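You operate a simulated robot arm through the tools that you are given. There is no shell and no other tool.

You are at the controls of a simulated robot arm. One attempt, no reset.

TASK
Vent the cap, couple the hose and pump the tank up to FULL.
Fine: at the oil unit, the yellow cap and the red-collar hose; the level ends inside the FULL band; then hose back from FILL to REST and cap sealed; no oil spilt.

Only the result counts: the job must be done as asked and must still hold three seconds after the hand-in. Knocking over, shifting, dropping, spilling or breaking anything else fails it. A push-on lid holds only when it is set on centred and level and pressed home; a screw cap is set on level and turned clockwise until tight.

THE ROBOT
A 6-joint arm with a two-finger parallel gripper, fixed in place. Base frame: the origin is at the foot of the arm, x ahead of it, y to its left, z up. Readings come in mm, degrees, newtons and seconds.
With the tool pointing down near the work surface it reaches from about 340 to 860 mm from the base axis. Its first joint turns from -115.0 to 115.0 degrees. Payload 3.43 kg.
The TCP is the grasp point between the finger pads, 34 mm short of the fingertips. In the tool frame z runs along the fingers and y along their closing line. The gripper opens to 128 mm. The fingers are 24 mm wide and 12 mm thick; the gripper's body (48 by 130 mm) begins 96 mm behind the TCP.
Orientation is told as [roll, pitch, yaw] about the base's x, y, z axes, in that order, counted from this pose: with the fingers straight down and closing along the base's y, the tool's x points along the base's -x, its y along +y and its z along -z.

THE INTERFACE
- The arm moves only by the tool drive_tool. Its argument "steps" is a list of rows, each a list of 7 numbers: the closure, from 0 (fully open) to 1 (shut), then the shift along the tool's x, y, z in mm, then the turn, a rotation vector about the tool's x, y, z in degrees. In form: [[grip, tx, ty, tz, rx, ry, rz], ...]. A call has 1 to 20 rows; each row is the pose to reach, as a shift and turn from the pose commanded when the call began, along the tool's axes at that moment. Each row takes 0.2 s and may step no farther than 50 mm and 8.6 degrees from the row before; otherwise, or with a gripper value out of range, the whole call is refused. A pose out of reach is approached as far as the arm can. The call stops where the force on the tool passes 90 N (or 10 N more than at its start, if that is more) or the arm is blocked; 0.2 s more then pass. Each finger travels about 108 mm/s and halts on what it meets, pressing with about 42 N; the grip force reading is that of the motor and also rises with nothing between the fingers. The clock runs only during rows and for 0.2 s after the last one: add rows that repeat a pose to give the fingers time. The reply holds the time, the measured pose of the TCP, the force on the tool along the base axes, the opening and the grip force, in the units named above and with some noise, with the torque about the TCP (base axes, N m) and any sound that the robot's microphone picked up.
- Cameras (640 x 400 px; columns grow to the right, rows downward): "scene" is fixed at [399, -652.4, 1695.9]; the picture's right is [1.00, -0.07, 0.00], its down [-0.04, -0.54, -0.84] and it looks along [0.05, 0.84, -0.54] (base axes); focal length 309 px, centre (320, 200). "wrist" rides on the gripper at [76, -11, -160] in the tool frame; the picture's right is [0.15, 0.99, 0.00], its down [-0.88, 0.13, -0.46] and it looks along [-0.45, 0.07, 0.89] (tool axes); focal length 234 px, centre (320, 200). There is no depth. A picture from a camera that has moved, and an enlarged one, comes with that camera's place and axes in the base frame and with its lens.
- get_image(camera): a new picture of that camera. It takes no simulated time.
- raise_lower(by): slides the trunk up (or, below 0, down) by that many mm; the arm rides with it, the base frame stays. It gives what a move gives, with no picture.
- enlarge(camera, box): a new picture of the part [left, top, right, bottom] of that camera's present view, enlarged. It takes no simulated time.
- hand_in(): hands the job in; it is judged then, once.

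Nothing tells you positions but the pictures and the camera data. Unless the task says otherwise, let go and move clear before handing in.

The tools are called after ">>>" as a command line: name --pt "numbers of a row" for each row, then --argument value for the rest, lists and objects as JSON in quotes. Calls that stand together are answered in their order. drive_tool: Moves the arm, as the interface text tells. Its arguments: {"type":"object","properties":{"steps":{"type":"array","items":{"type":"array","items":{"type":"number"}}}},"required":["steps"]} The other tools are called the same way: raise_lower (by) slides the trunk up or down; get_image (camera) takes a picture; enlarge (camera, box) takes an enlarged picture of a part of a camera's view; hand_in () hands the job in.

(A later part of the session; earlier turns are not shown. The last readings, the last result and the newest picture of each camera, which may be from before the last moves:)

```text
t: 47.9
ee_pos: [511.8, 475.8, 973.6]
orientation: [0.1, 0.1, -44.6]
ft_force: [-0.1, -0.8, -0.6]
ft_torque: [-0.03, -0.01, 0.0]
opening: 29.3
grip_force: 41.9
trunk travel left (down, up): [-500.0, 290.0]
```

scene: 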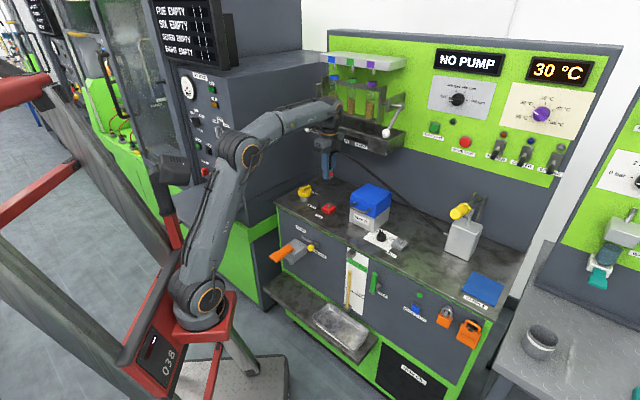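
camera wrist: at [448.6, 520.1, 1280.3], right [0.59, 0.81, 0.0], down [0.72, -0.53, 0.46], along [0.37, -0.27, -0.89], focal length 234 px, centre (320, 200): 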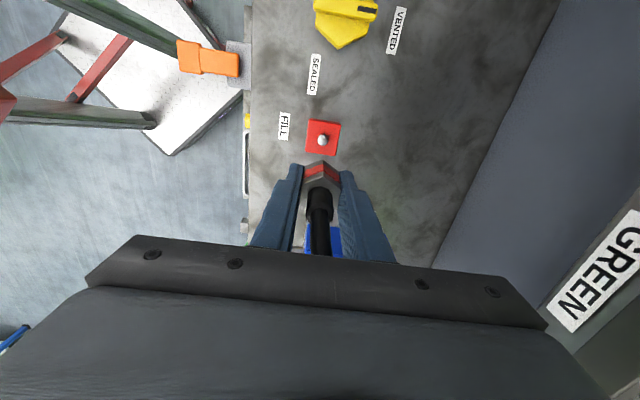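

>>> drive_tool --pt "1 0 0 1 0 0 0" --pt "1 0 0 2 0 0 0" --pt "1 0 0 2 0 0 0"

>>> enlarge --camera "scene" --box '[300, 170, 348, 215]'

>>> enlarge --camera "wrist" --box '[272, 110, 368, 190]'

```text
t: 48.7
ee_pos: [511.7, 476.2, 973.9]
orientation: [0.1, 0.0, -44.6]
ft_force: [1.2, 0.1, -0.9]
ft_torque: [0.0, -0.01, -0.04]
opening: 29.2
grip_force: 42.1
trunk travel left (down, up): [-500.0, 290.0]
```

```text
8.89 times, centred on (324, 192) of scene
camera zoom: at [399.0, -652.4, 1695.9], right [1.0, -0.07, 0.0], down [-0.04, -0.54, -0.84], along [0.05, 0.84, -0.54], focal length 2745 px, centre (284, 267)
```

zoom: 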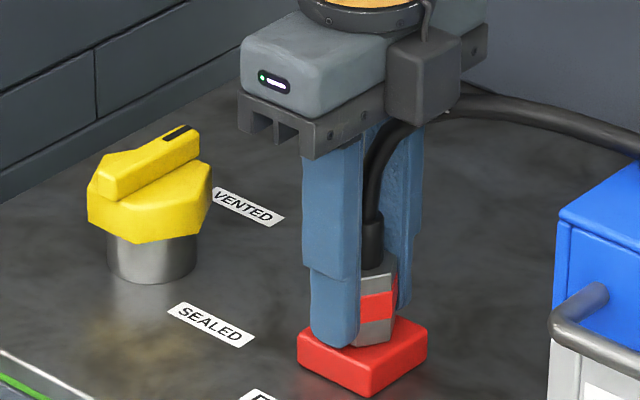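

```text
5.00 times, centred on (320, 150) of wrist
camera zoom: at [450.1, 522.0, 1131.9], right [0.59, 0.81, 0.0], down [0.72, -0.53, 0.46], along [0.37, -0.27, -0.89], focal length 1171 px, centre (320, 450)
```

zoom: 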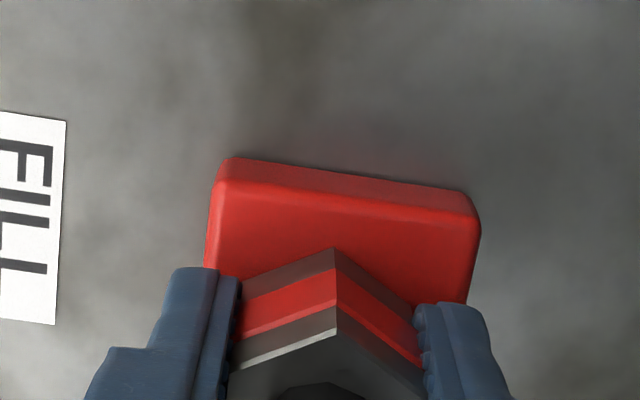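

>>> drive_tool --pt "1 0 0 1 0 0 0" --pt "1 0 0 2 0 0 0" --pt "1 0 0 2 0 0 0"

```text
t: 49.5
ee_pos: [511.4, 477.8, 971.0]
orientation: [0.2, 0.0, -44.6]
ft_force: [5.7, 22.9, 0.6]
ft_torque: [0.66, -0.08, 0.03]
opening: 28.9
grip_force: 42.5
trunk travel left (down, up): [-500.0, 290.0]
```

Now there's a side force of about 23 N, so the nipple is constraining the coupling laterally. I'll relieve it by shifting slightly and press a bit more.

>>> drive_tool --pt "1 0.5 0.7 0 0 0 0" --pt "1 0.8 1.3 0 0 0 0" --pt "1 0.8 1.3 0 0 0 0"

```text
t: 50.3
ee_pos: [512.0, 478.2, 971.1]
orientation: [0.0, 0.0, -44.6]
ft_force: [-1.0, 13.6, 10.4]
ft_torque: [0.45, 0.05, 0.01]
opening: 28.9
grip_force: 41.6
trunk travel left (down, up): [-500.0, 290.0]
```

>>> drive_tool --pt "1 0.4 0.3 0 0 0 0" --pt "1 0.7 0.6 0 0 0 0" --pt "1 0.7 0.6 0 0 0 0"

>>> enlarge --camera "scene" --box '[316, 185, 340, 210]'

>>> enlarge --camera "wrist" --box '[272, 110, 368, 190]'

```text
t: 51.1
ee_pos: [512.6, 477.2, 971.5]
orientation: [0.0, -0.1, -44.6]
ft_force: [-2.1, 0.0, 6.7]
ft_torque: [0.03, 0.07, -0.01]
opening: 28.9
grip_force: 42.0
trunk travel left (down, up): [-500.0, 290.0]
```

```text
16.00 times, centred on (328, 198) of scene
camera zoom: at [399.0, -652.4, 1695.9], right [1.0, -0.07, 0.0], down [-0.04, -0.54, -0.84], along [0.05, 0.84, -0.54], focal length 4940 px, centre (192, 240)
```

zoom: 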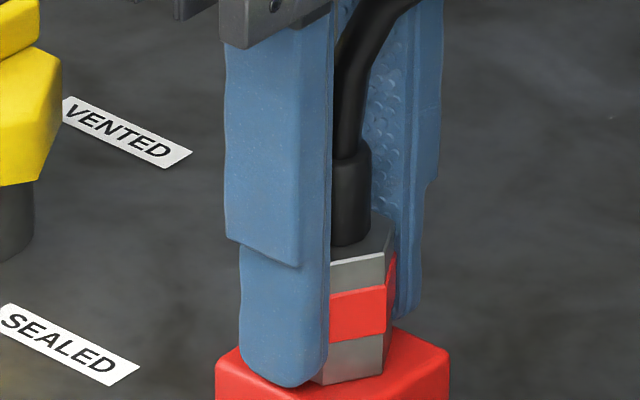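

```text
5.00 times, centred on (320, 150) of wrist
camera zoom: at [450.5, 524.3, 1130.3], right [0.59, 0.81, 0.0], down [0.72, -0.52, 0.46], along [0.37, -0.27, -0.89], focal length 1171 px, centre (320, 450)
```

zoom: 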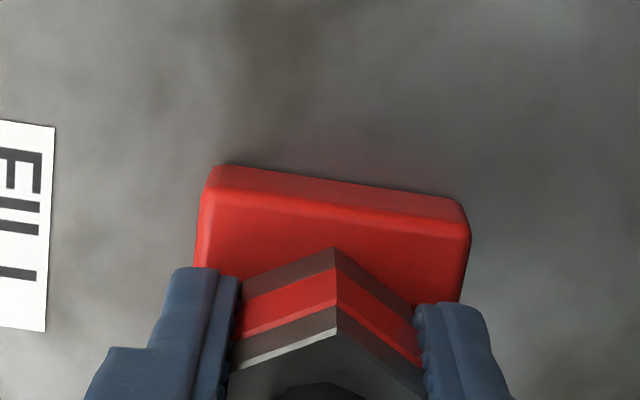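

The coupling sits on the FILL block with no side force. I'll press it home a little and see whether it settles or clicks.

>>> drive_tool --pt "1 0 0 1 0 0 0" --pt "1 0 0 2 0 0 0" --pt "1 0 0 3 0 0 0" --pt "1 0 0 3 0 0 0"

```text
t: 52.1
ee_pos: [512.1, 478.6, 971.8]
orientation: [0.3, 0.0, -44.7]
ft_force: [3.8, -7.6, 35.8]
ft_torque: [-0.39, -0.03, -0.02]
opening: 28.9
grip_force: 41.8
trunk travel left (down, up): [-500.0, 290.0]
```

It is firmly seated, with 36 N reaction and no further travel. I'll ease off the pressure, open, and back away upward with the hose free.

>>> drive_tool --pt "1 0 0 -1.5 0 0 0" --pt "1 0 0 -3 0 0 0" --pt "0.8 0 0 -3 0 0 0" --pt "0.65 0 0 -3 0 0 0" --pt "0.5 0 0 -3 0 0 0" --pt "0.4 0 0 -3 0 0 0" --pt "0.4 0 0 -3 0 0 0"

>>> enlarge --camera "scene" --box '[300, 165, 364, 215]'

>>> enlarge --camera "wrist" --box '[240, 100, 400, 220]'

```text
t: 53.7
ee_pos: [511.4, 479.0, 972.1]
orientation: [0.0, 0.0, -44.6]
ft_force: [-0.4, 1.0, -0.6]
ft_torque: [0.01, -0.01, 0.04]
opening: 76.6
grip_force: 0.1
trunk travel left (down, up): [-500.0, 290.0]
```

```text
8.00 times, centred on (332, 190) of scene
camera zoom: at [399.0, -652.4, 1695.9], right [1.0, -0.07, 0.0], down [-0.04, -0.54, -0.84], along [0.05, 0.84, -0.54], focal length 2470 px, centre (224, 280)
```

zoom: 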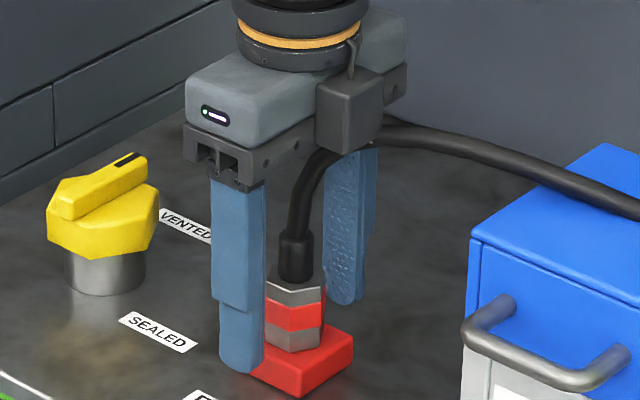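

```text
3.33 times, centred on (320, 160) of wrist
camera zoom: at [450.7, 524.4, 1129.6], right [0.59, 0.81, 0.0], down [0.72, -0.53, 0.46], along [0.37, -0.27, -0.89], focal length 781 px, centre (320, 333)
```

zoom: 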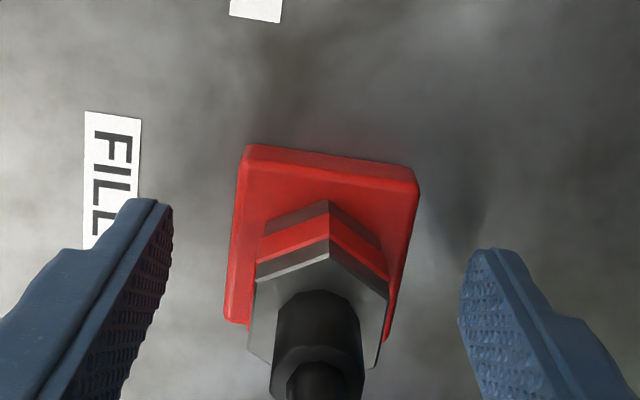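

The hose is seated on FILL and stands upright. Next I'll rise, back off toward the robot and turn the gripper to suit the pump handle.

>>> drive_tool --pt "0.4 0 0 -25 0 0 0" --pt "0.4 0 0 -60 0 0 0" --pt "0.4 0 0 -100 0 0 0" --pt "0.4 0 0 -145 0 0 0" --pt "0.4 0 -40 -165 0 0 -8" --pt "0.4 0 -80 -165 0 0 -16" --pt "0.4 0 -120 -165 0 0 -24" --pt "0.4 0 -150 -165 0 0 -32" --pt "0.4 -30 -160 -165 0 0 -40" --pt "0.4 -60 -160 -165 0 0 -48" --pt "0.4 -90 -160 -165 0 0 -56" --pt "0.4 -120 -160 -165 0 0 -64" --pt "0.4 -150 -160 -165 0 0 -72" --pt "0.4 -180 -160 -165 0 0 -80" --pt "0.4 -210 -160 -165 0 0 -88" --pt "0.4 -210 -160 -165 0 0 -90" --pt "0.4 -210 -160 -165 0 0 -90"

>>> get_image --camera "scene"

>>> get_image --camera "wrist"

```text
t: 57.3
ee_pos: [548.1, 218.1, 1136.9]
orientation: [0.0, 0.0, 45.6]
ft_force: [0.9, -0.7, 0.7]
ft_torque: [-0.03, -0.01, 0.0]
opening: 76.8
grip_force: 0.1
trunk travel left (down, up): [-500.0, 290.0]
```

```text
taken
```

scene: 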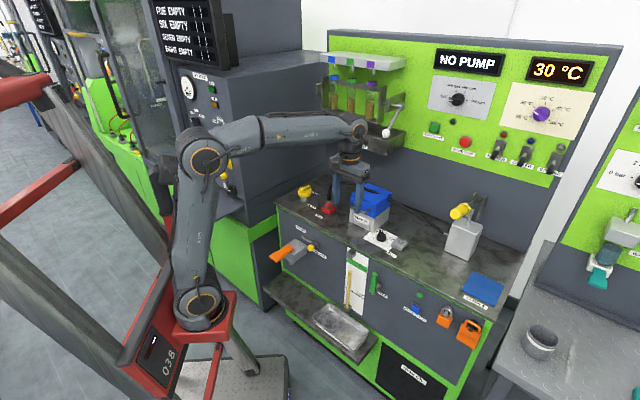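

```text
taken
camera wrist: at [503.6, 156.4, 1295.9], right [-0.81, 0.59, 0.0], down [0.52, 0.72, 0.46], along [0.27, 0.37, -0.89], focal length 234 px, centre (320, 200)
```

wrist: 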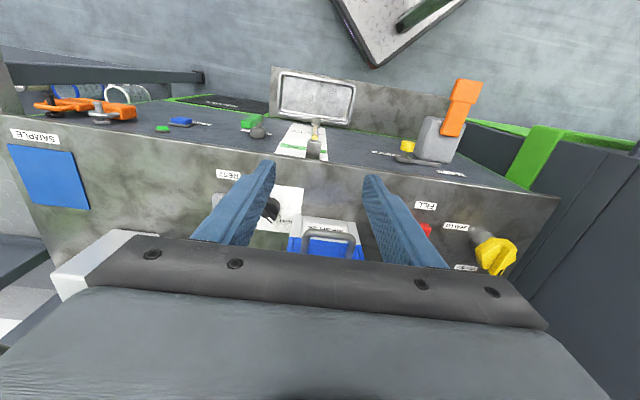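

The arm is clear. I'll look closely at the level gauge and the SUPPLY valve before pumping, and raise the trunk for reach at the handle.

>>> raise_lower --by 200

>>> enlarge --camera "scene" --box '[340, 240, 404, 320]'

>>> enlarge --camera "scene" --box '[364, 264, 404, 300]'

>>> get_image --camera "wrist"

```text
t: 59.5
ee_pos: [549.7, 216.9, 1337.1]
orientation: [0.0, 0.0, 45.4]
ft_force: [-0.4, -0.2, 1.1]
ft_torque: [0.02, 0.0, -0.02]
opening: 76.9
grip_force: 0.0
trunk travel left (down, up): [-700.0, 90.0]
```

```text
5.00 times, centred on (372, 280) of scene
camera zoom: at [399.0, -652.4, 1695.9], right [1.0, -0.07, 0.0], down [-0.04, -0.54, -0.84], along [0.05, 0.84, -0.54], focal length 1544 px, centre (60, -200)
```

zoom: 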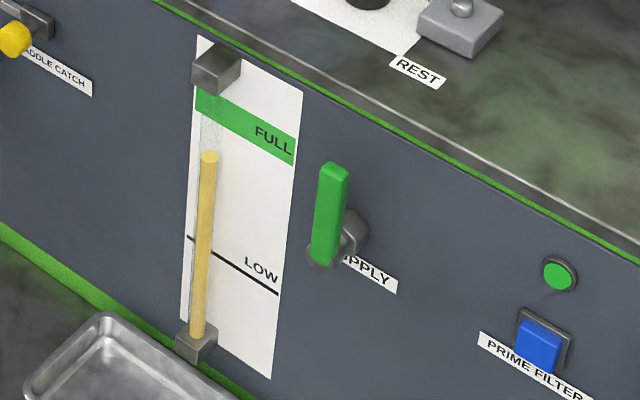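

```text
11.11 times, centred on (384, 282) of scene
camera zoom: at [399.0, -652.4, 1695.9], right [1.0, -0.07, 0.0], down [-0.04, -0.54, -0.84], along [0.05, 0.84, -0.54], focal length 3431 px, centre (-391, -711)
```

zoom: 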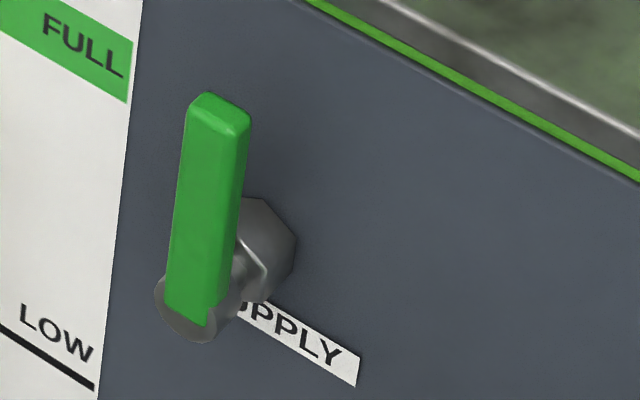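

```text
taken
camera wrist: at [504.5, 156.0, 1495.0], right [-0.81, 0.59, 0.0], down [0.53, 0.72, 0.46], along [0.27, 0.37, -0.89], focal length 234 px, centre (320, 200)
```

wrist: 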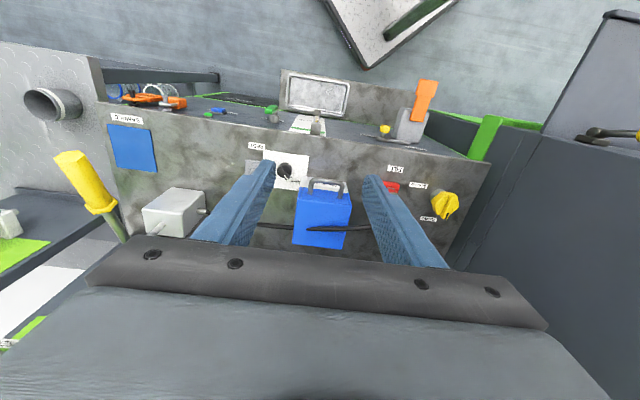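

The gauge reads below FULL, between LOW and FULL. The handle is now visible in the wrist view too, so I'll enlarge it in both cameras to fix its position.

>>> enlarge --camera "wrist" --box '[30, 130, 158, 250]'

>>> enlarge --camera "scene" --box '[430, 180, 510, 240]'

>>> enlarge --camera "wrist" --box '[270, 60, 350, 140]'

```text
3.33 times, centred on (94, 190) of wrist
camera zoom: at [504.5, 156.0, 1495.0], right [-0.81, 0.59, 0.0], down [0.53, 0.72, 0.46], along [0.27, 0.37, -0.89], focal length 781 px, centre (1073, 233)
```

zoom: 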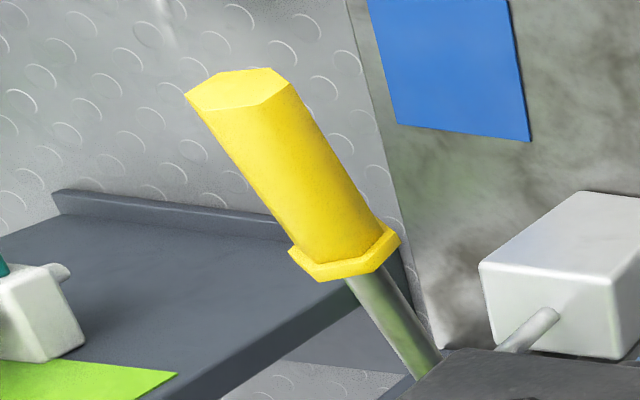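

```text
6.67 times, centred on (470, 210) of scene
camera zoom: at [399.0, -652.4, 1695.9], right [1.0, -0.07, 0.0], down [-0.04, -0.54, -0.84], along [0.05, 0.84, -0.54], focal length 2058 px, centre (-680, 133)
```

zoom: 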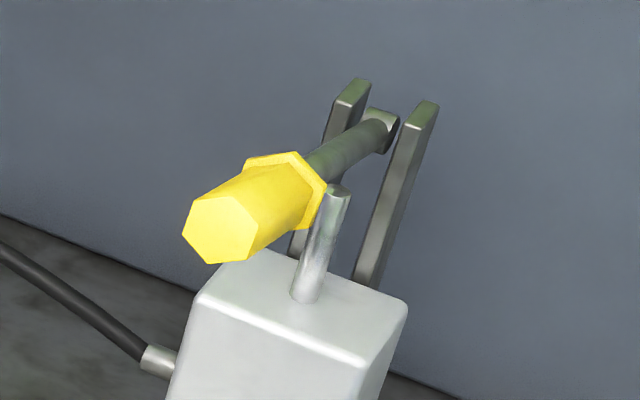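

```text
5.00 times, centred on (310, 100) of wrist
camera zoom: at [504.5, 156.0, 1495.0], right [-0.81, 0.59, 0.0], down [0.53, 0.72, 0.46], along [0.27, 0.37, -0.89], focal length 1171 px, centre (370, 700)
```

zoom: 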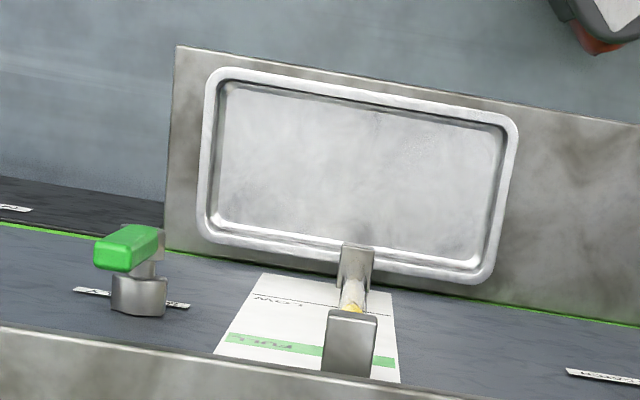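

The handle's tip is near (827, 33, 1191) and its flange near (892, 96, 1167), so the lever is up about 15.6°. I'll move over a grip point close to the tip.

>>> drive_tool --pt "0.4 -9.5 -41 0 0 0 0" --pt "0.4 -19 -82 0 0 0 0" --pt "0.4 -28.4 -123 0 0 0 0" --pt "0.4 -37.9 -164 10 0 0 0" --pt "0.4 -47.3 -205 20 0 0 0" --pt "0.4 -56.8 -246 30 0 0 0" --pt "0.4 -66.2 -287 40 0 0 0" --pt "0.4 -75.7 -328 47 0 0 0" --pt "0.4 -75.7 -328 47 0 0 0"

>>> get_image --camera "wrist"

>>> get_image --camera "scene"

```text
t: 61.5
ee_pos: [791.2, 49.0, 1280.0]
orientation: [0.0, 0.0, 45.3]
ft_force: [0.5, 0.3, 0.3]
ft_torque: [0.02, 0.01, -0.02]
opening: 76.7
grip_force: 0.0
out of reach, approached as far as the arm can: row 7, 8, 9
trunk travel left (down, up): [-700.0, 90.0]
```

```text
taken
camera wrist: at [746.3, -12.8, 1439.3], right [-0.81, 0.59, 0.0], down [0.52, 0.72, 0.46], along [0.27, 0.37, -0.89], focal length 234 px, centre (320, 200)
```

wrist: 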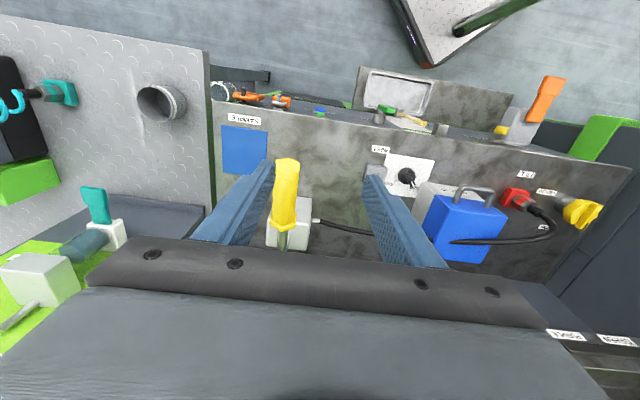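

```text
taken
```

scene: 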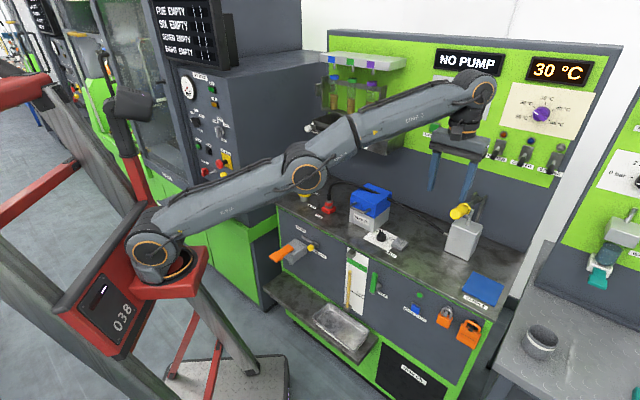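

The arm is at its limit here, so I'll tilt the tool slightly outward to gain reach. First an enlargement of the handle from this closer view.

>>> enlarge --camera "wrist" --box '[230, 130, 358, 250]'

>>> enlarge --camera "scene" --box '[420, 130, 500, 240]'

```text
3.33 times, centred on (294, 190) of wrist
camera zoom: at [746.3, -12.8, 1439.3], right [-0.81, 0.59, 0.0], down [0.52, 0.72, 0.46], along [0.27, 0.37, -0.89], focal length 781 px, centre (407, 233)
```

zoom: 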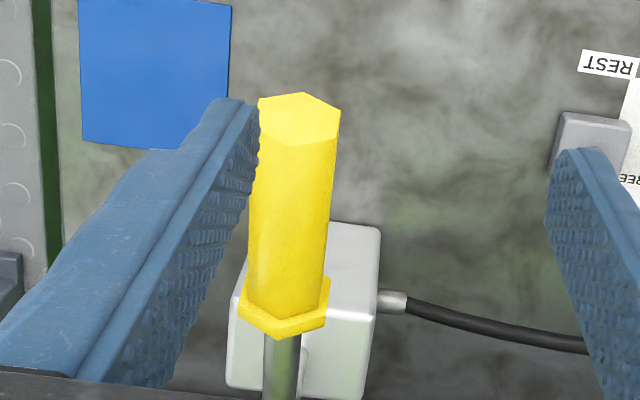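

```text
3.64 times, centred on (460, 185) of scene
camera zoom: at [399.0, -652.4, 1695.9], right [1.0, -0.07, 0.0], down [-0.04, -0.54, -0.84], along [0.05, 0.84, -0.54], focal length 1123 px, centre (-189, 254)
```

zoom: 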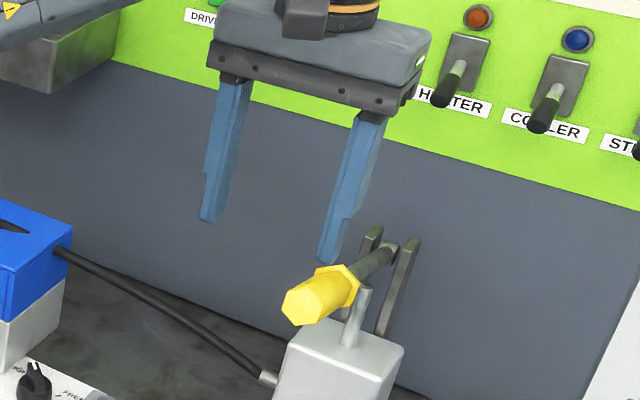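

The handle tip refines to about (826, 34, 1192). The reference pose may have been clipped by the reach limit, so I'll make a small back-off move and read the result.

>>> drive_tool --pt "0.4 10 0 0 0 0 0" --pt "0.4 10 0 0 0 0 0"

```text
t: 62.0
ee_pos: [783.8, 42.8, 1282.1]
orientation: [0.0, 0.0, 45.4]
ft_force: [-0.2, -0.1, 0.6]
ft_torque: [0.03, -0.03, 0.01]
opening: 76.8
grip_force: 0.0
trunk travel left (down, up): [-700.0, 90.0]
```

>>> drive_tool --pt "0.4 0 0 0 0 -6 0" --pt "0.4 0 0 0 0 -12 0" --pt "0.4 0 0 0 0 -18 0" --pt "0.4 -12 -12 6 0 -18 0" --pt "0.4 -24 -24 14 0 -18 0" --pt "0.4 -36.4 -36.7 20 0 -18 0" --pt "0.4 -36.4 -36.7 20 0 -18 0"

>>> get_image --camera "wrist"

>>> enlarge --camera "scene" --box '[400, 120, 512, 240]'

```text
t: 63.6
ee_pos: [838.1, 41.1, 1261.2]
orientation: [0.0, -18.0, 45.4]
ft_force: [0.0, 0.1, 0.6]
ft_torque: [-0.02, 0.01, -0.01]
opening: 76.8
grip_force: 0.0
trunk travel left (down, up): [-700.0, 90.0]
```

```text
taken
camera wrist: at [761.3, -51.0, 1388.7], right [-0.8, 0.6, -0.04], down [0.4, 0.59, 0.71], along [0.45, 0.55, -0.71], focal length 234 px, centre (320, 200)
```

wrist: 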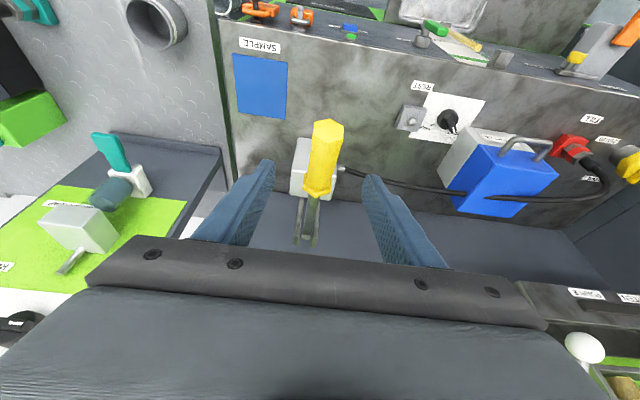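

```text
3.33 times, centred on (456, 180) of scene
camera zoom: at [399.0, -652.4, 1695.9], right [1.0, -0.07, 0.0], down [-0.04, -0.54, -0.84], along [0.05, 0.84, -0.54], focal length 1029 px, centre (-133, 267)
```

zoom: 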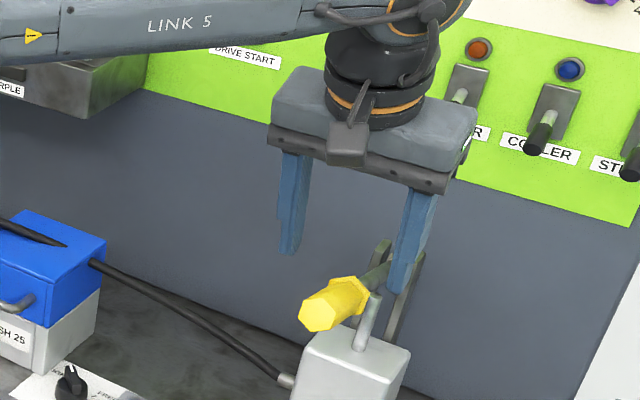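

The handle is between the fingers. I'll descend vertically to the handle axis at z≈1188.

>>> drive_tool --pt "0.4 6.2 2 19 0 0 0" --pt "0.4 12.4 2 38 0 0 0" --pt "0.4 18.5 2 57 0 0 0" --pt "0.4 22.6 2 69.4 0 0 0" --pt "0.4 22.6 2 69.4 0 0 0"

>>> enlarge --camera "wrist" --box '[230, 110, 390, 250]'

>>> enlarge --camera "scene" --box '[430, 160, 500, 230]'

```text
t: 64.8
ee_pos: [835.4, 45.6, 1189.2]
orientation: [0.0, -18.0, 45.4]
ft_force: [0.3, -0.3, 0.2]
ft_torque: [-0.01, 0.02, 0.0]
opening: 76.5
grip_force: 0.0
trunk travel left (down, up): [-700.0, 90.0]
```

```text
2.86 times, centred on (310, 180) of wrist
camera zoom: at [758.8, -49.7, 1316.2], right [-0.8, 0.59, -0.05], down [0.4, 0.59, 0.71], along [0.45, 0.55, -0.71], focal length 669 px, centre (349, 257)
```

zoom: 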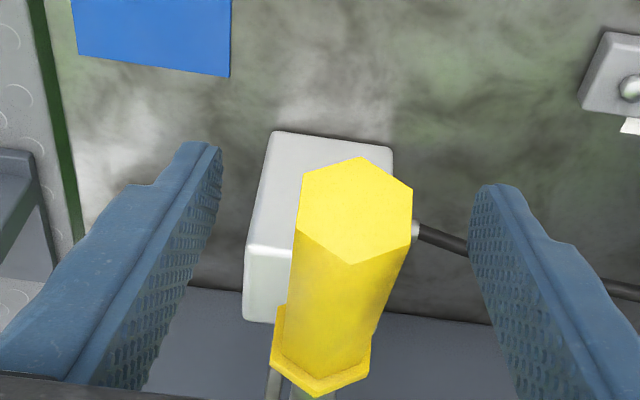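

```text
5.71 times, centred on (465, 195) of scene
camera zoom: at [399.0, -652.4, 1695.9], right [1.0, -0.07, 0.0], down [-0.04, -0.54, -0.84], along [0.05, 0.84, -0.54], focal length 1764 px, centre (-509, 229)
```

zoom: 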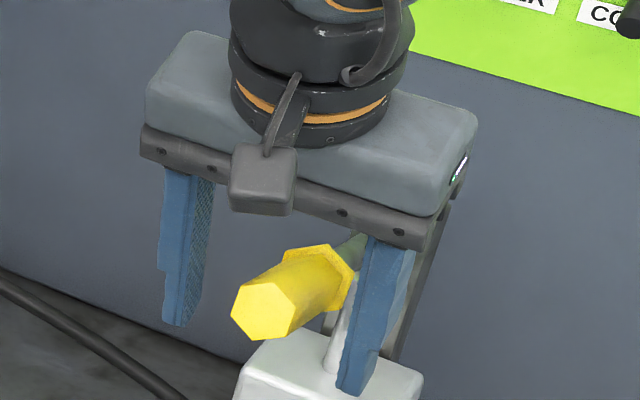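

The handle end sits at the grasp point. Closing on it.

>>> drive_tool --pt "0.55 0 0 0 0 0 0" --pt "0.7 0 0 0 0 0 0" --pt "0.85 0 0 0 0 0 0" --pt "1 0 0 0 0 0 0" --pt "1 0 0 0 0 0 0"

>>> enlarge --camera "wrist" --box '[230, 110, 390, 250]'

```text
t: 66.0
ee_pos: [835.8, 44.4, 1188.9]
orientation: [0.0, -18.1, 45.4]
ft_force: [2.2, -1.0, -0.5]
ft_torque: [-0.12, -0.22, -0.91]
opening: 31.7
grip_force: 44.8
trunk travel left (down, up): [-700.0, 90.0]
```

```text
2.86 times, centred on (310, 180) of wrist
camera zoom: at [758.9, -49.8, 1316.3], right [-0.8, 0.6, -0.05], down [0.4, 0.59, 0.71], along [0.45, 0.55, -0.71], focal length 669 px, centre (349, 257)
```

zoom: 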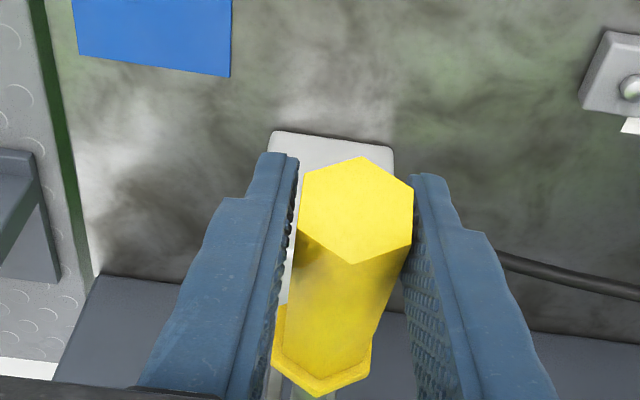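

The handle is gripped with little side force. I'll start the first down-stroke gently along the lever's arc and watch the force.

>>> drive_tool --pt "1 4.7 0 7.5 0 0 0" --pt "1 9.4 0 15.1 0 0 0" --pt "1 13.7 0 23 0 0 0" --pt "1 17.9 0 31 0 0 0" --pt "1 17.9 0 31 0 0 0"

>>> enlarge --camera "scene" --box '[420, 160, 500, 230]'

>>> enlarge --camera "scene" --box '[340, 240, 388, 320]'

```text
t: 67.2
ee_pos: [829.8, 38.0, 1153.1]
orientation: [-0.1, -18.0, 45.4]
ft_force: [25.9, -7.3, 6.0]
ft_torque: [0.66, -1.13, -0.58]
opening: 31.3
grip_force: 44.8
trunk travel left (down, up): [-700.0, 90.0]
```

```text
5.71 times, centred on (460, 195) of scene
camera zoom: at [399.0, -652.4, 1695.9], right [1.0, -0.07, 0.0], down [-0.04, -0.54, -0.84], along [0.05, 0.84, -0.54], focal length 1764 px, centre (-480, 229)
```

zoom: 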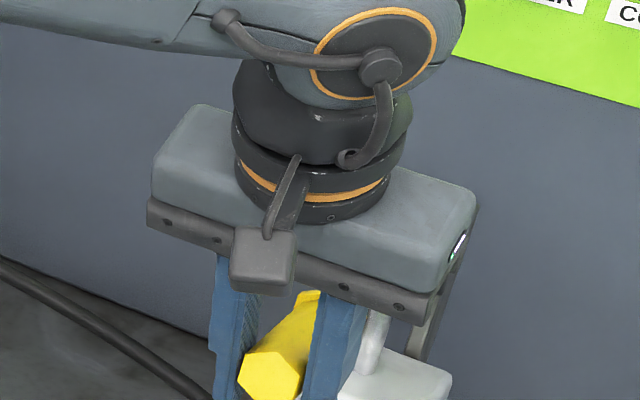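

```text
5.00 times, centred on (364, 280) of scene
camera zoom: at [399.0, -652.4, 1695.9], right [1.0, -0.07, 0.0], down [-0.04, -0.54, -0.84], along [0.05, 0.84, -0.54], focal length 1544 px, centre (100, -200)
```

zoom: 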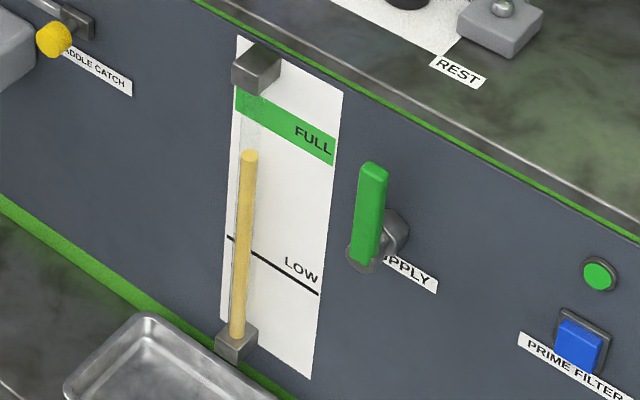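

The lever moves with low effort, and the level may have risen slightly. Continuing the down-stroke.

>>> drive_tool --pt "1 3.7 -0.8 8.2 0 0 0" --pt "1 7.3 -0.8 16.5 0 0 0" --pt "1 10.4 -0.8 25 0 0 0" --pt "1 13.5 -0.8 33.5 0 0 0" --pt "1 16 -0.8 42 0 0 0" --pt "1 18.4 -0.8 50.8 0 0 0" --pt "1 18.4 -0.8 50.8 0 0 0"

>>> enlarge --camera "scene" --box '[340, 240, 388, 320]'

>>> get_image --camera "scene"

```text
t: 68.8
ee_pos: [827.3, 36.6, 1102.2]
orientation: [0.2, -18.0, 45.4]
ft_force: [7.6, -16.7, 6.2]
ft_torque: [0.64, -0.61, -0.57]
opening: 31.3
grip_force: 45.1
trunk travel left (down, up): [-700.0, 90.0]
```

```text
5.00 times, centred on (364, 280) of scene
camera zoom: at [399.0, -652.4, 1695.9], right [1.0, -0.07, 0.0], down [-0.04, -0.54, -0.84], along [0.05, 0.84, -0.54], focal length 1544 px, centre (100, -200)
```

zoom: 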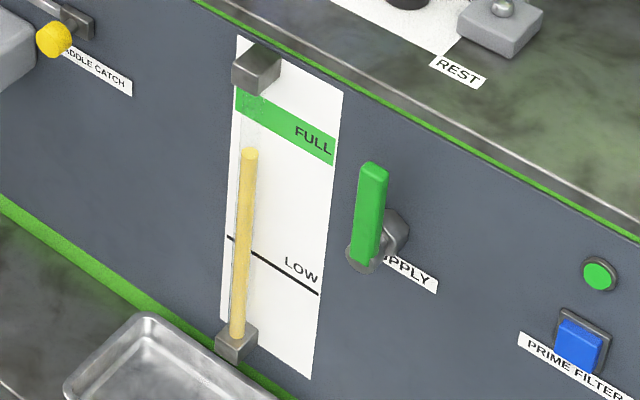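

```text
taken
```

scene: 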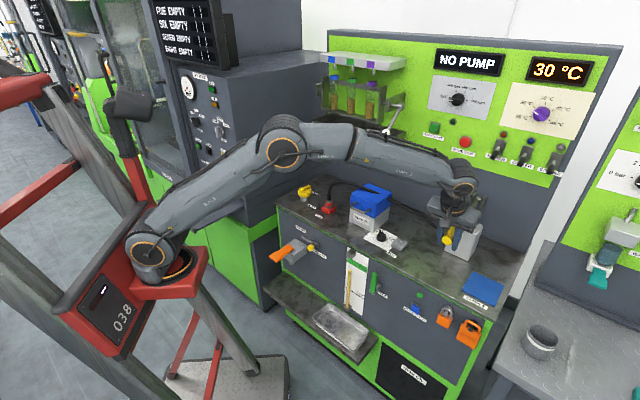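

The level does rise with the stroke. From both views I put the FULL band at about z 793–821 and the oil at about 775 initially, so I need roughly +32 mm. I'll measure more precisely now.

>>> enlarge --camera "scene" --box '[340, 240, 404, 280]'

>>> enlarge --camera "scene" --box '[340, 250, 372, 280]'

```text
10.00 times, centred on (372, 260) of scene
camera zoom: at [399.0, -652.4, 1695.9], right [1.0, -0.07, 0.0], down [-0.04, -0.54, -0.84], along [0.05, 0.84, -0.54], focal length 3088 px, centre (-200, -400)
```

zoom: 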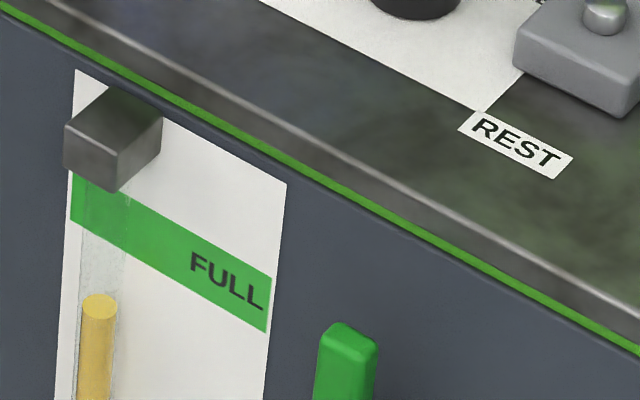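

```text
13.33 times, centred on (356, 265) of scene
camera zoom: at [399.0, -652.4, 1695.9], right [1.0, -0.07, 0.0], down [-0.04, -0.54, -0.84], along [0.05, 0.84, -0.54], focal length 4117 px, centre (-160, -667)
```

zoom: 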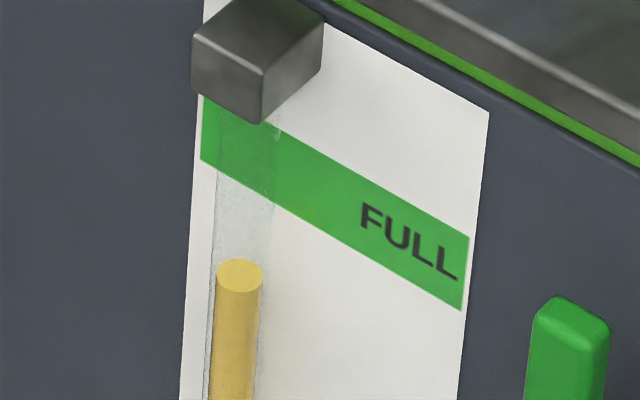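

The oil has risen about 4 mm so far. Continuing the stroke downward in small steps toward its end.

>>> drive_tool --pt "1 1.9 0 8.8 0 0 0" --pt "1 3.8 0 17.7 0 0 0" --pt "1 5.0 0 26.5 0 0 0" --pt "1 5.0 0 26.5 0 0 0"

>>> enlarge --camera "scene" --box '[340, 250, 372, 280]'

```text
t: 69.8
ee_pos: [830.9, 39.2, 1073.5]
orientation: [-0.1, -18.0, 45.3]
ft_force: [7.2, -15.9, 5.9]
ft_torque: [0.44, -0.36, -0.45]
opening: 31.8
grip_force: 45.3
trunk travel left (down, up): [-700.0, 90.0]
```

```text
13.33 times, centred on (356, 265) of scene
camera zoom: at [399.0, -652.4, 1695.9], right [1.0, -0.07, 0.0], down [-0.04, -0.54, -0.84], along [0.05, 0.84, -0.54], focal length 4117 px, centre (-160, -667)
```

zoom: 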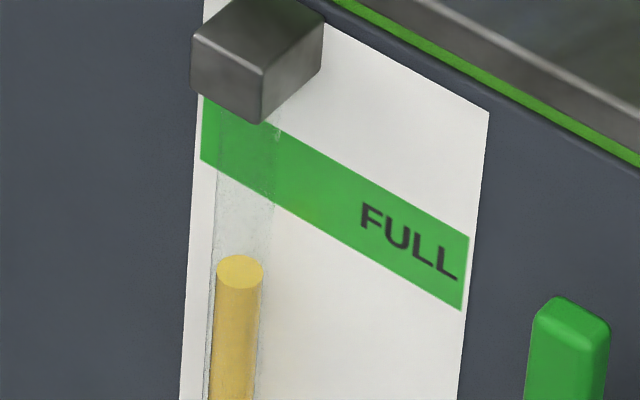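

>>> drive_tool --pt "1 0.7 0 4.5 0 0 0" --pt "1 1.3 0 9 0 0 0" --pt "1 1.9 0 18 0 0 0" --pt "1 2.5 0 27 0 0 0" --pt "1 2.5 0 27 0 0 0"

>>> enlarge --camera "scene" --box '[340, 250, 372, 280]'

>>> enlarge --camera "scene" --box '[420, 190, 500, 260]'

```text
t: 71.0
ee_pos: [835.9, 43.5, 1048.2]
orientation: [0.0, -18.0, 45.4]
ft_force: [4.0, -16.0, 6.0]
ft_torque: [0.74, -0.44, -1.0]
opening: 31.6
grip_force: 45.4
trunk travel left (down, up): [-700.0, 90.0]
```

```text
13.33 times, centred on (356, 265) of scene
camera zoom: at [399.0, -652.4, 1695.9], right [1.0, -0.07, 0.0], down [-0.04, -0.54, -0.84], along [0.05, 0.84, -0.54], focal length 4117 px, centre (-160, -667)
```

zoom: 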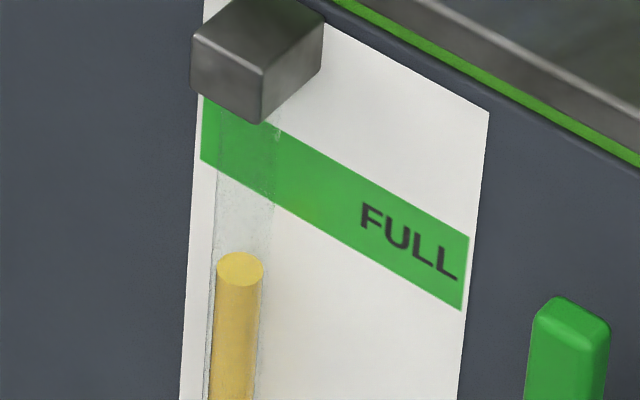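

```text
5.71 times, centred on (460, 225) of scene
camera zoom: at [399.0, -652.4, 1695.9], right [1.0, -0.07, 0.0], down [-0.04, -0.54, -0.84], along [0.05, 0.84, -0.54], focal length 1764 px, centre (-480, 57)
```

zoom: 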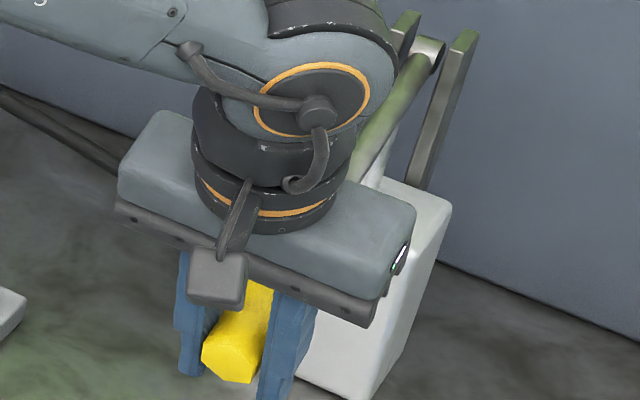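

The stroke is smooth, with about 6.5 mm of rise per 32° and no stop reached yet. I'll return the lever up along the same arc.

>>> drive_tool --pt "1 -1.2 -0.4 -18 0 0 0" --pt "1 -3.7 -0.4 -35.8 0 0 0" --pt "1 -7.5 -0.4 -53.5 0 0 0" --pt "1 -12.4 -0.4 -70.8 0 0 0" --pt "1 -18.6 -0.4 -87.8 0 0 0" --pt "1 -25.9 -0.4 -104.3 0 0 0" --pt "1 -34.4 -0.4 -120.2 0 0 0" --pt "1 -43.3 -0.4 -134.5 0 0 0" --pt "1 -43.3 -0.4 -134.5 0 0 0"

>>> enlarge --camera "scene" --box '[340, 250, 372, 280]'

>>> enlarge --camera "wrist" --box '[230, 110, 390, 250]'

>>> enlarge --camera "scene" --box '[290, 160, 370, 220]'

```text
t: 73.0
ee_pos: [835.5, 43.8, 1189.0]
orientation: [0.1, -18.0, 45.4]
ft_force: [1.8, -2.0, -11.0]
ft_torque: [0.41, -0.76, -0.65]
opening: 31.5
grip_force: 45.5
trunk travel left (down, up): [-700.0, 90.0]
```

```text
13.33 times, centred on (356, 265) of scene
camera zoom: at [399.0, -652.4, 1695.9], right [1.0, -0.07, 0.0], down [-0.04, -0.54, -0.84], along [0.05, 0.84, -0.54], focal length 4117 px, centre (-160, -667)
```

zoom: 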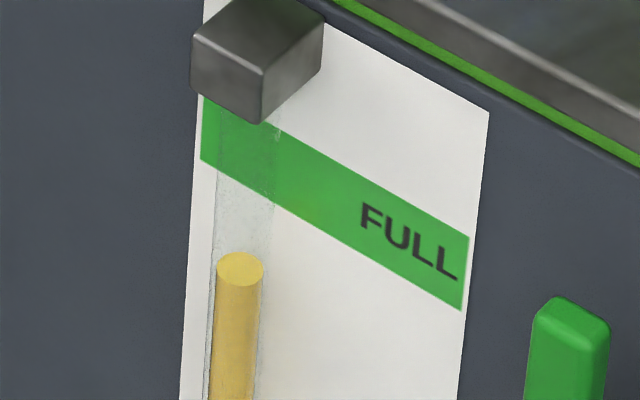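

```text
2.86 times, centred on (310, 180) of wrist
camera zoom: at [758.9, -50.2, 1314.8], right [-0.8, 0.6, -0.04], down [0.4, 0.59, 0.71], along [0.45, 0.55, -0.71], focal length 669 px, centre (349, 257)
```

zoom: 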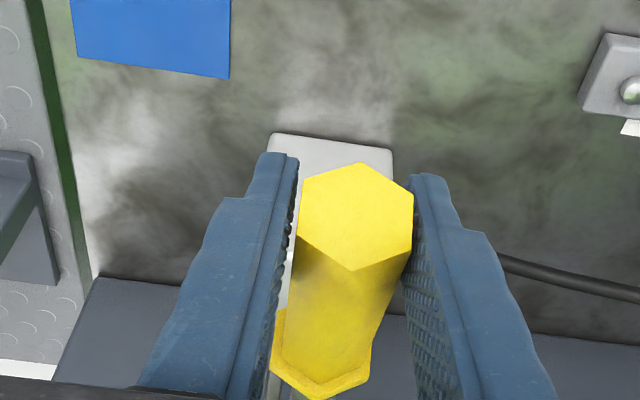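

```text
6.67 times, centred on (330, 190) of scene
camera zoom: at [399.0, -652.4, 1695.9], right [1.0, -0.07, 0.0], down [-0.04, -0.54, -0.84], along [0.05, 0.84, -0.54], focal length 2058 px, centre (253, 267)
```

zoom: 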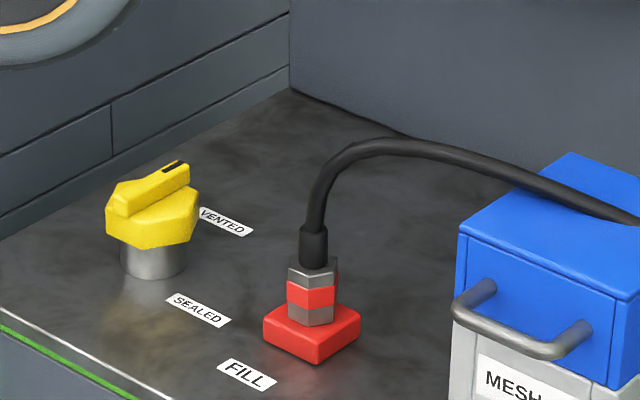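

The upstroke leaves the level unchanged, and the hose and cap look fine with no spill. I'll do one full down-up cycle, then check the level.

>>> drive_tool --pt "1 8.9 0 14.3 0 0 0" --pt "1 17.4 0 30.2 0 0 0" --pt "1 24.7 0 46.7 0 0 0" --pt "1 30.9 0 63.7 0 0 0" --pt "1 35.8 0 81 0 0 0" --pt "1 39.6 0 98.7 0 0 0" --pt "1 42.1 0 116.5 0 0 0" --pt "1 43.3 0 134.5 0 0 0" --pt "1 43.3 0 134.5 0 0 0" --pt "1 42.1 0 116.5 0 0 0" --pt "1 39.6 0 98.7 0 0 0" --pt "1 35.8 0 81 0 0 0" --pt "1 30.9 0 63.7 0 0 0" --pt "1 24.7 0 46.7 0 0 0" --pt "1 17.4 0 30.2 0 0 0" --pt "1 8.9 0 14.3 0 0 0" --pt "1 0 0 0 0 0 0" --pt "1 0 0 0 0 0 0"

>>> enlarge --camera "scene" --box '[340, 250, 372, 280]'

>>> enlarge --camera "wrist" --box '[230, 110, 390, 250]'

>>> enlarge --camera "scene" --box '[290, 160, 370, 220]'

```text
t: 76.8
ee_pos: [835.2, 41.7, 1186.4]
orientation: [0.2, -18.0, 45.4]
ft_force: [-8.4, 0.9, -15.7]
ft_torque: [0.21, -0.43, -0.51]
opening: 31.8
grip_force: 45.2
trunk travel left (down, up): [-700.0, 90.0]
```

```text
13.33 times, centred on (356, 265) of scene
camera zoom: at [399.0, -652.4, 1695.9], right [1.0, -0.07, 0.0], down [-0.04, -0.54, -0.84], along [0.05, 0.84, -0.54], focal length 4117 px, centre (-160, -667)
```

zoom: 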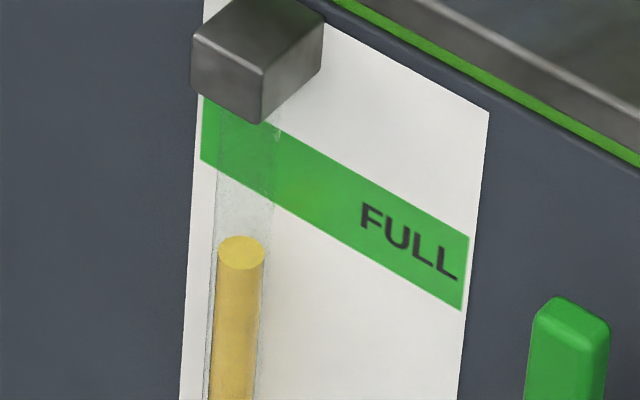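

```text
2.86 times, centred on (310, 180) of wrist
camera zoom: at [758.2, -51.4, 1313.9], right [-0.8, 0.59, -0.04], down [0.4, 0.59, 0.7], along [0.44, 0.55, -0.71], focal length 669 px, centre (349, 257)
```

zoom: 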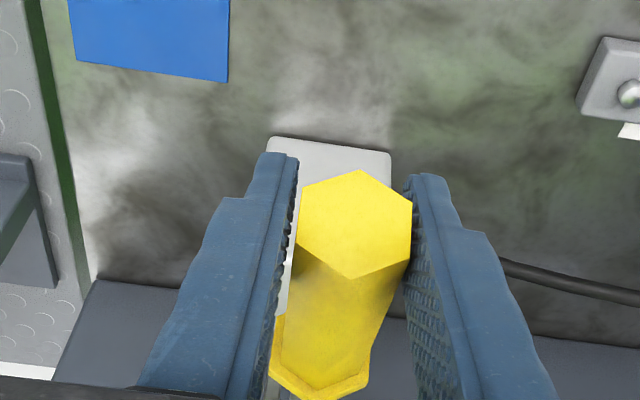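

```text
6.67 times, centred on (330, 190) of scene
camera zoom: at [399.0, -652.4, 1695.9], right [1.0, -0.07, 0.0], down [-0.04, -0.54, -0.84], along [0.05, 0.84, -0.54], focal length 2058 px, centre (253, 267)
```

zoom: 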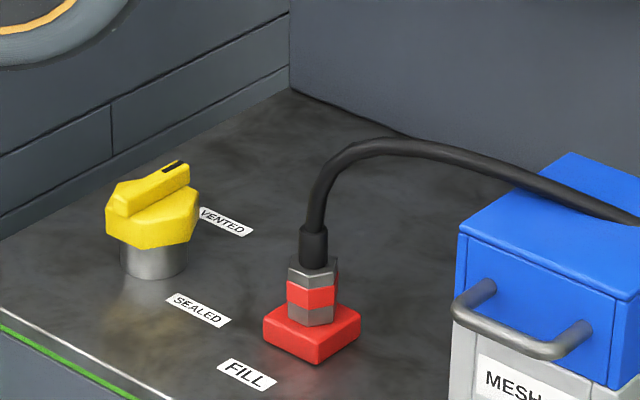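

Another 7 mm; the oil is now near z≈787, so about three more strokes should centre it in the band. The grip has drifted slightly toward the handle's end, so I'll regrip a few mm further in.

>>> drive_tool --pt "0.8 0 0 0 0 0 0" --pt "0.6 0 0 0 0 0 0" --pt "0.6 -2.6 0 1.7 0 0 0" --pt "0.6 -5.2 0 3.4 0 0 0" --pt "0.8 -5.2 0 3.4 0 0 0" --pt "1 -5.2 0 3.4 0 0 0" --pt "1 -5.2 0 3.4 0 0 0"

>>> enlarge --camera "wrist" --box '[230, 110, 390, 250]'

```text
t: 78.5
ee_pos: [839.6, 47.4, 1187.4]
orientation: [-0.1, -18.0, 45.3]
ft_force: [1.0, 0.6, 3.2]
ft_torque: [-0.02, -0.36, -0.85]
opening: 31.3
grip_force: 45.4
trunk travel left (down, up): [-700.0, 90.0]
```

```text
2.86 times, centred on (310, 180) of wrist
camera zoom: at [762.0, -46.6, 1313.9], right [-0.8, 0.6, -0.05], down [0.4, 0.59, 0.71], along [0.45, 0.55, -0.71], focal length 669 px, centre (349, 257)
```

zoom: 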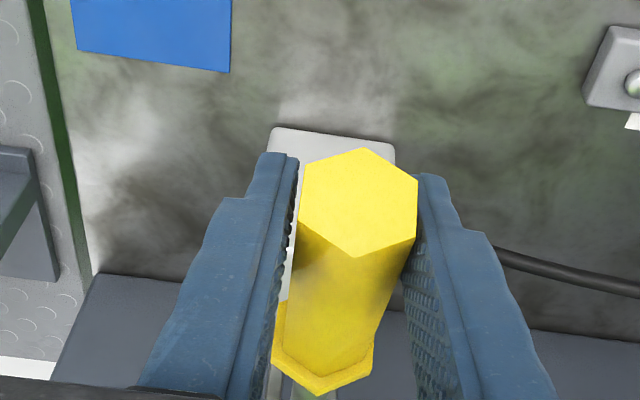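

Regripped with balanced forces. Next full cycle.

>>> drive_tool --pt "1 9.2 0 14.8 0 0 0" --pt "1 17.5 0 30.4 0 0 0" --pt "1 24.7 0 46.6 0 0 0" --pt "1 30.8 0 63.3 0 0 0" --pt "1 35.6 0 80.2 0 0 0" --pt "1 39.3 0 97.6 0 0 0" --pt "1 41.8 0 115.1 0 0 0" --pt "1 43 0 132.7 0 0 0" --pt "1 43 0 132.7 0 0 0" --pt "1 41.8 0 115.1 0 0 0" --pt "1 39.3 0 97.6 0 0 0" --pt "1 35.6 0 80.2 0 0 0" --pt "1 30.8 0 63.3 0 0 0" --pt "1 24.7 0 46.6 0 0 0" --pt "1 17.5 0 30.4 0 0 0" --pt "1 9.2 0 14.8 0 0 0" --pt "1 0.6 0 1 0 0 0" --pt "1 0.6 0 1 0 0 0"

>>> enlarge --camera "scene" --box '[340, 250, 372, 280]'

>>> enlarge --camera "scene" --box '[290, 160, 370, 220]'

```text
t: 82.2
ee_pos: [839.0, 47.4, 1184.5]
orientation: [0.1, -18.0, 45.4]
ft_force: [2.8, -0.1, -6.8]
ft_torque: [-0.07, -0.07, -0.71]
opening: 31.7
grip_force: 44.7
trunk travel left (down, up): [-700.0, 90.0]
```

```text
13.33 times, centred on (356, 265) of scene
camera zoom: at [399.0, -652.4, 1695.9], right [1.0, -0.07, 0.0], down [-0.04, -0.54, -0.84], along [0.05, 0.84, -0.54], focal length 4117 px, centre (-160, -667)
```

zoom: 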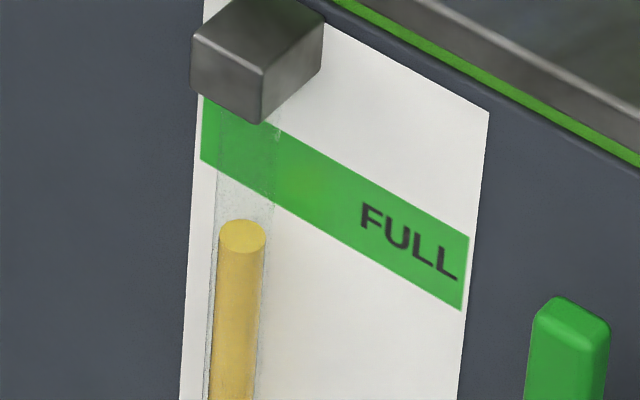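

```text
6.67 times, centred on (330, 190) of scene
camera zoom: at [399.0, -652.4, 1695.9], right [1.0, -0.07, 0.0], down [-0.04, -0.54, -0.84], along [0.05, 0.84, -0.54], focal length 2058 px, centre (253, 267)
```

zoom: 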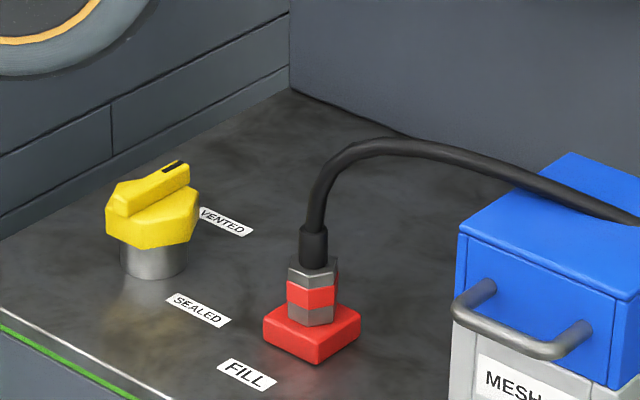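

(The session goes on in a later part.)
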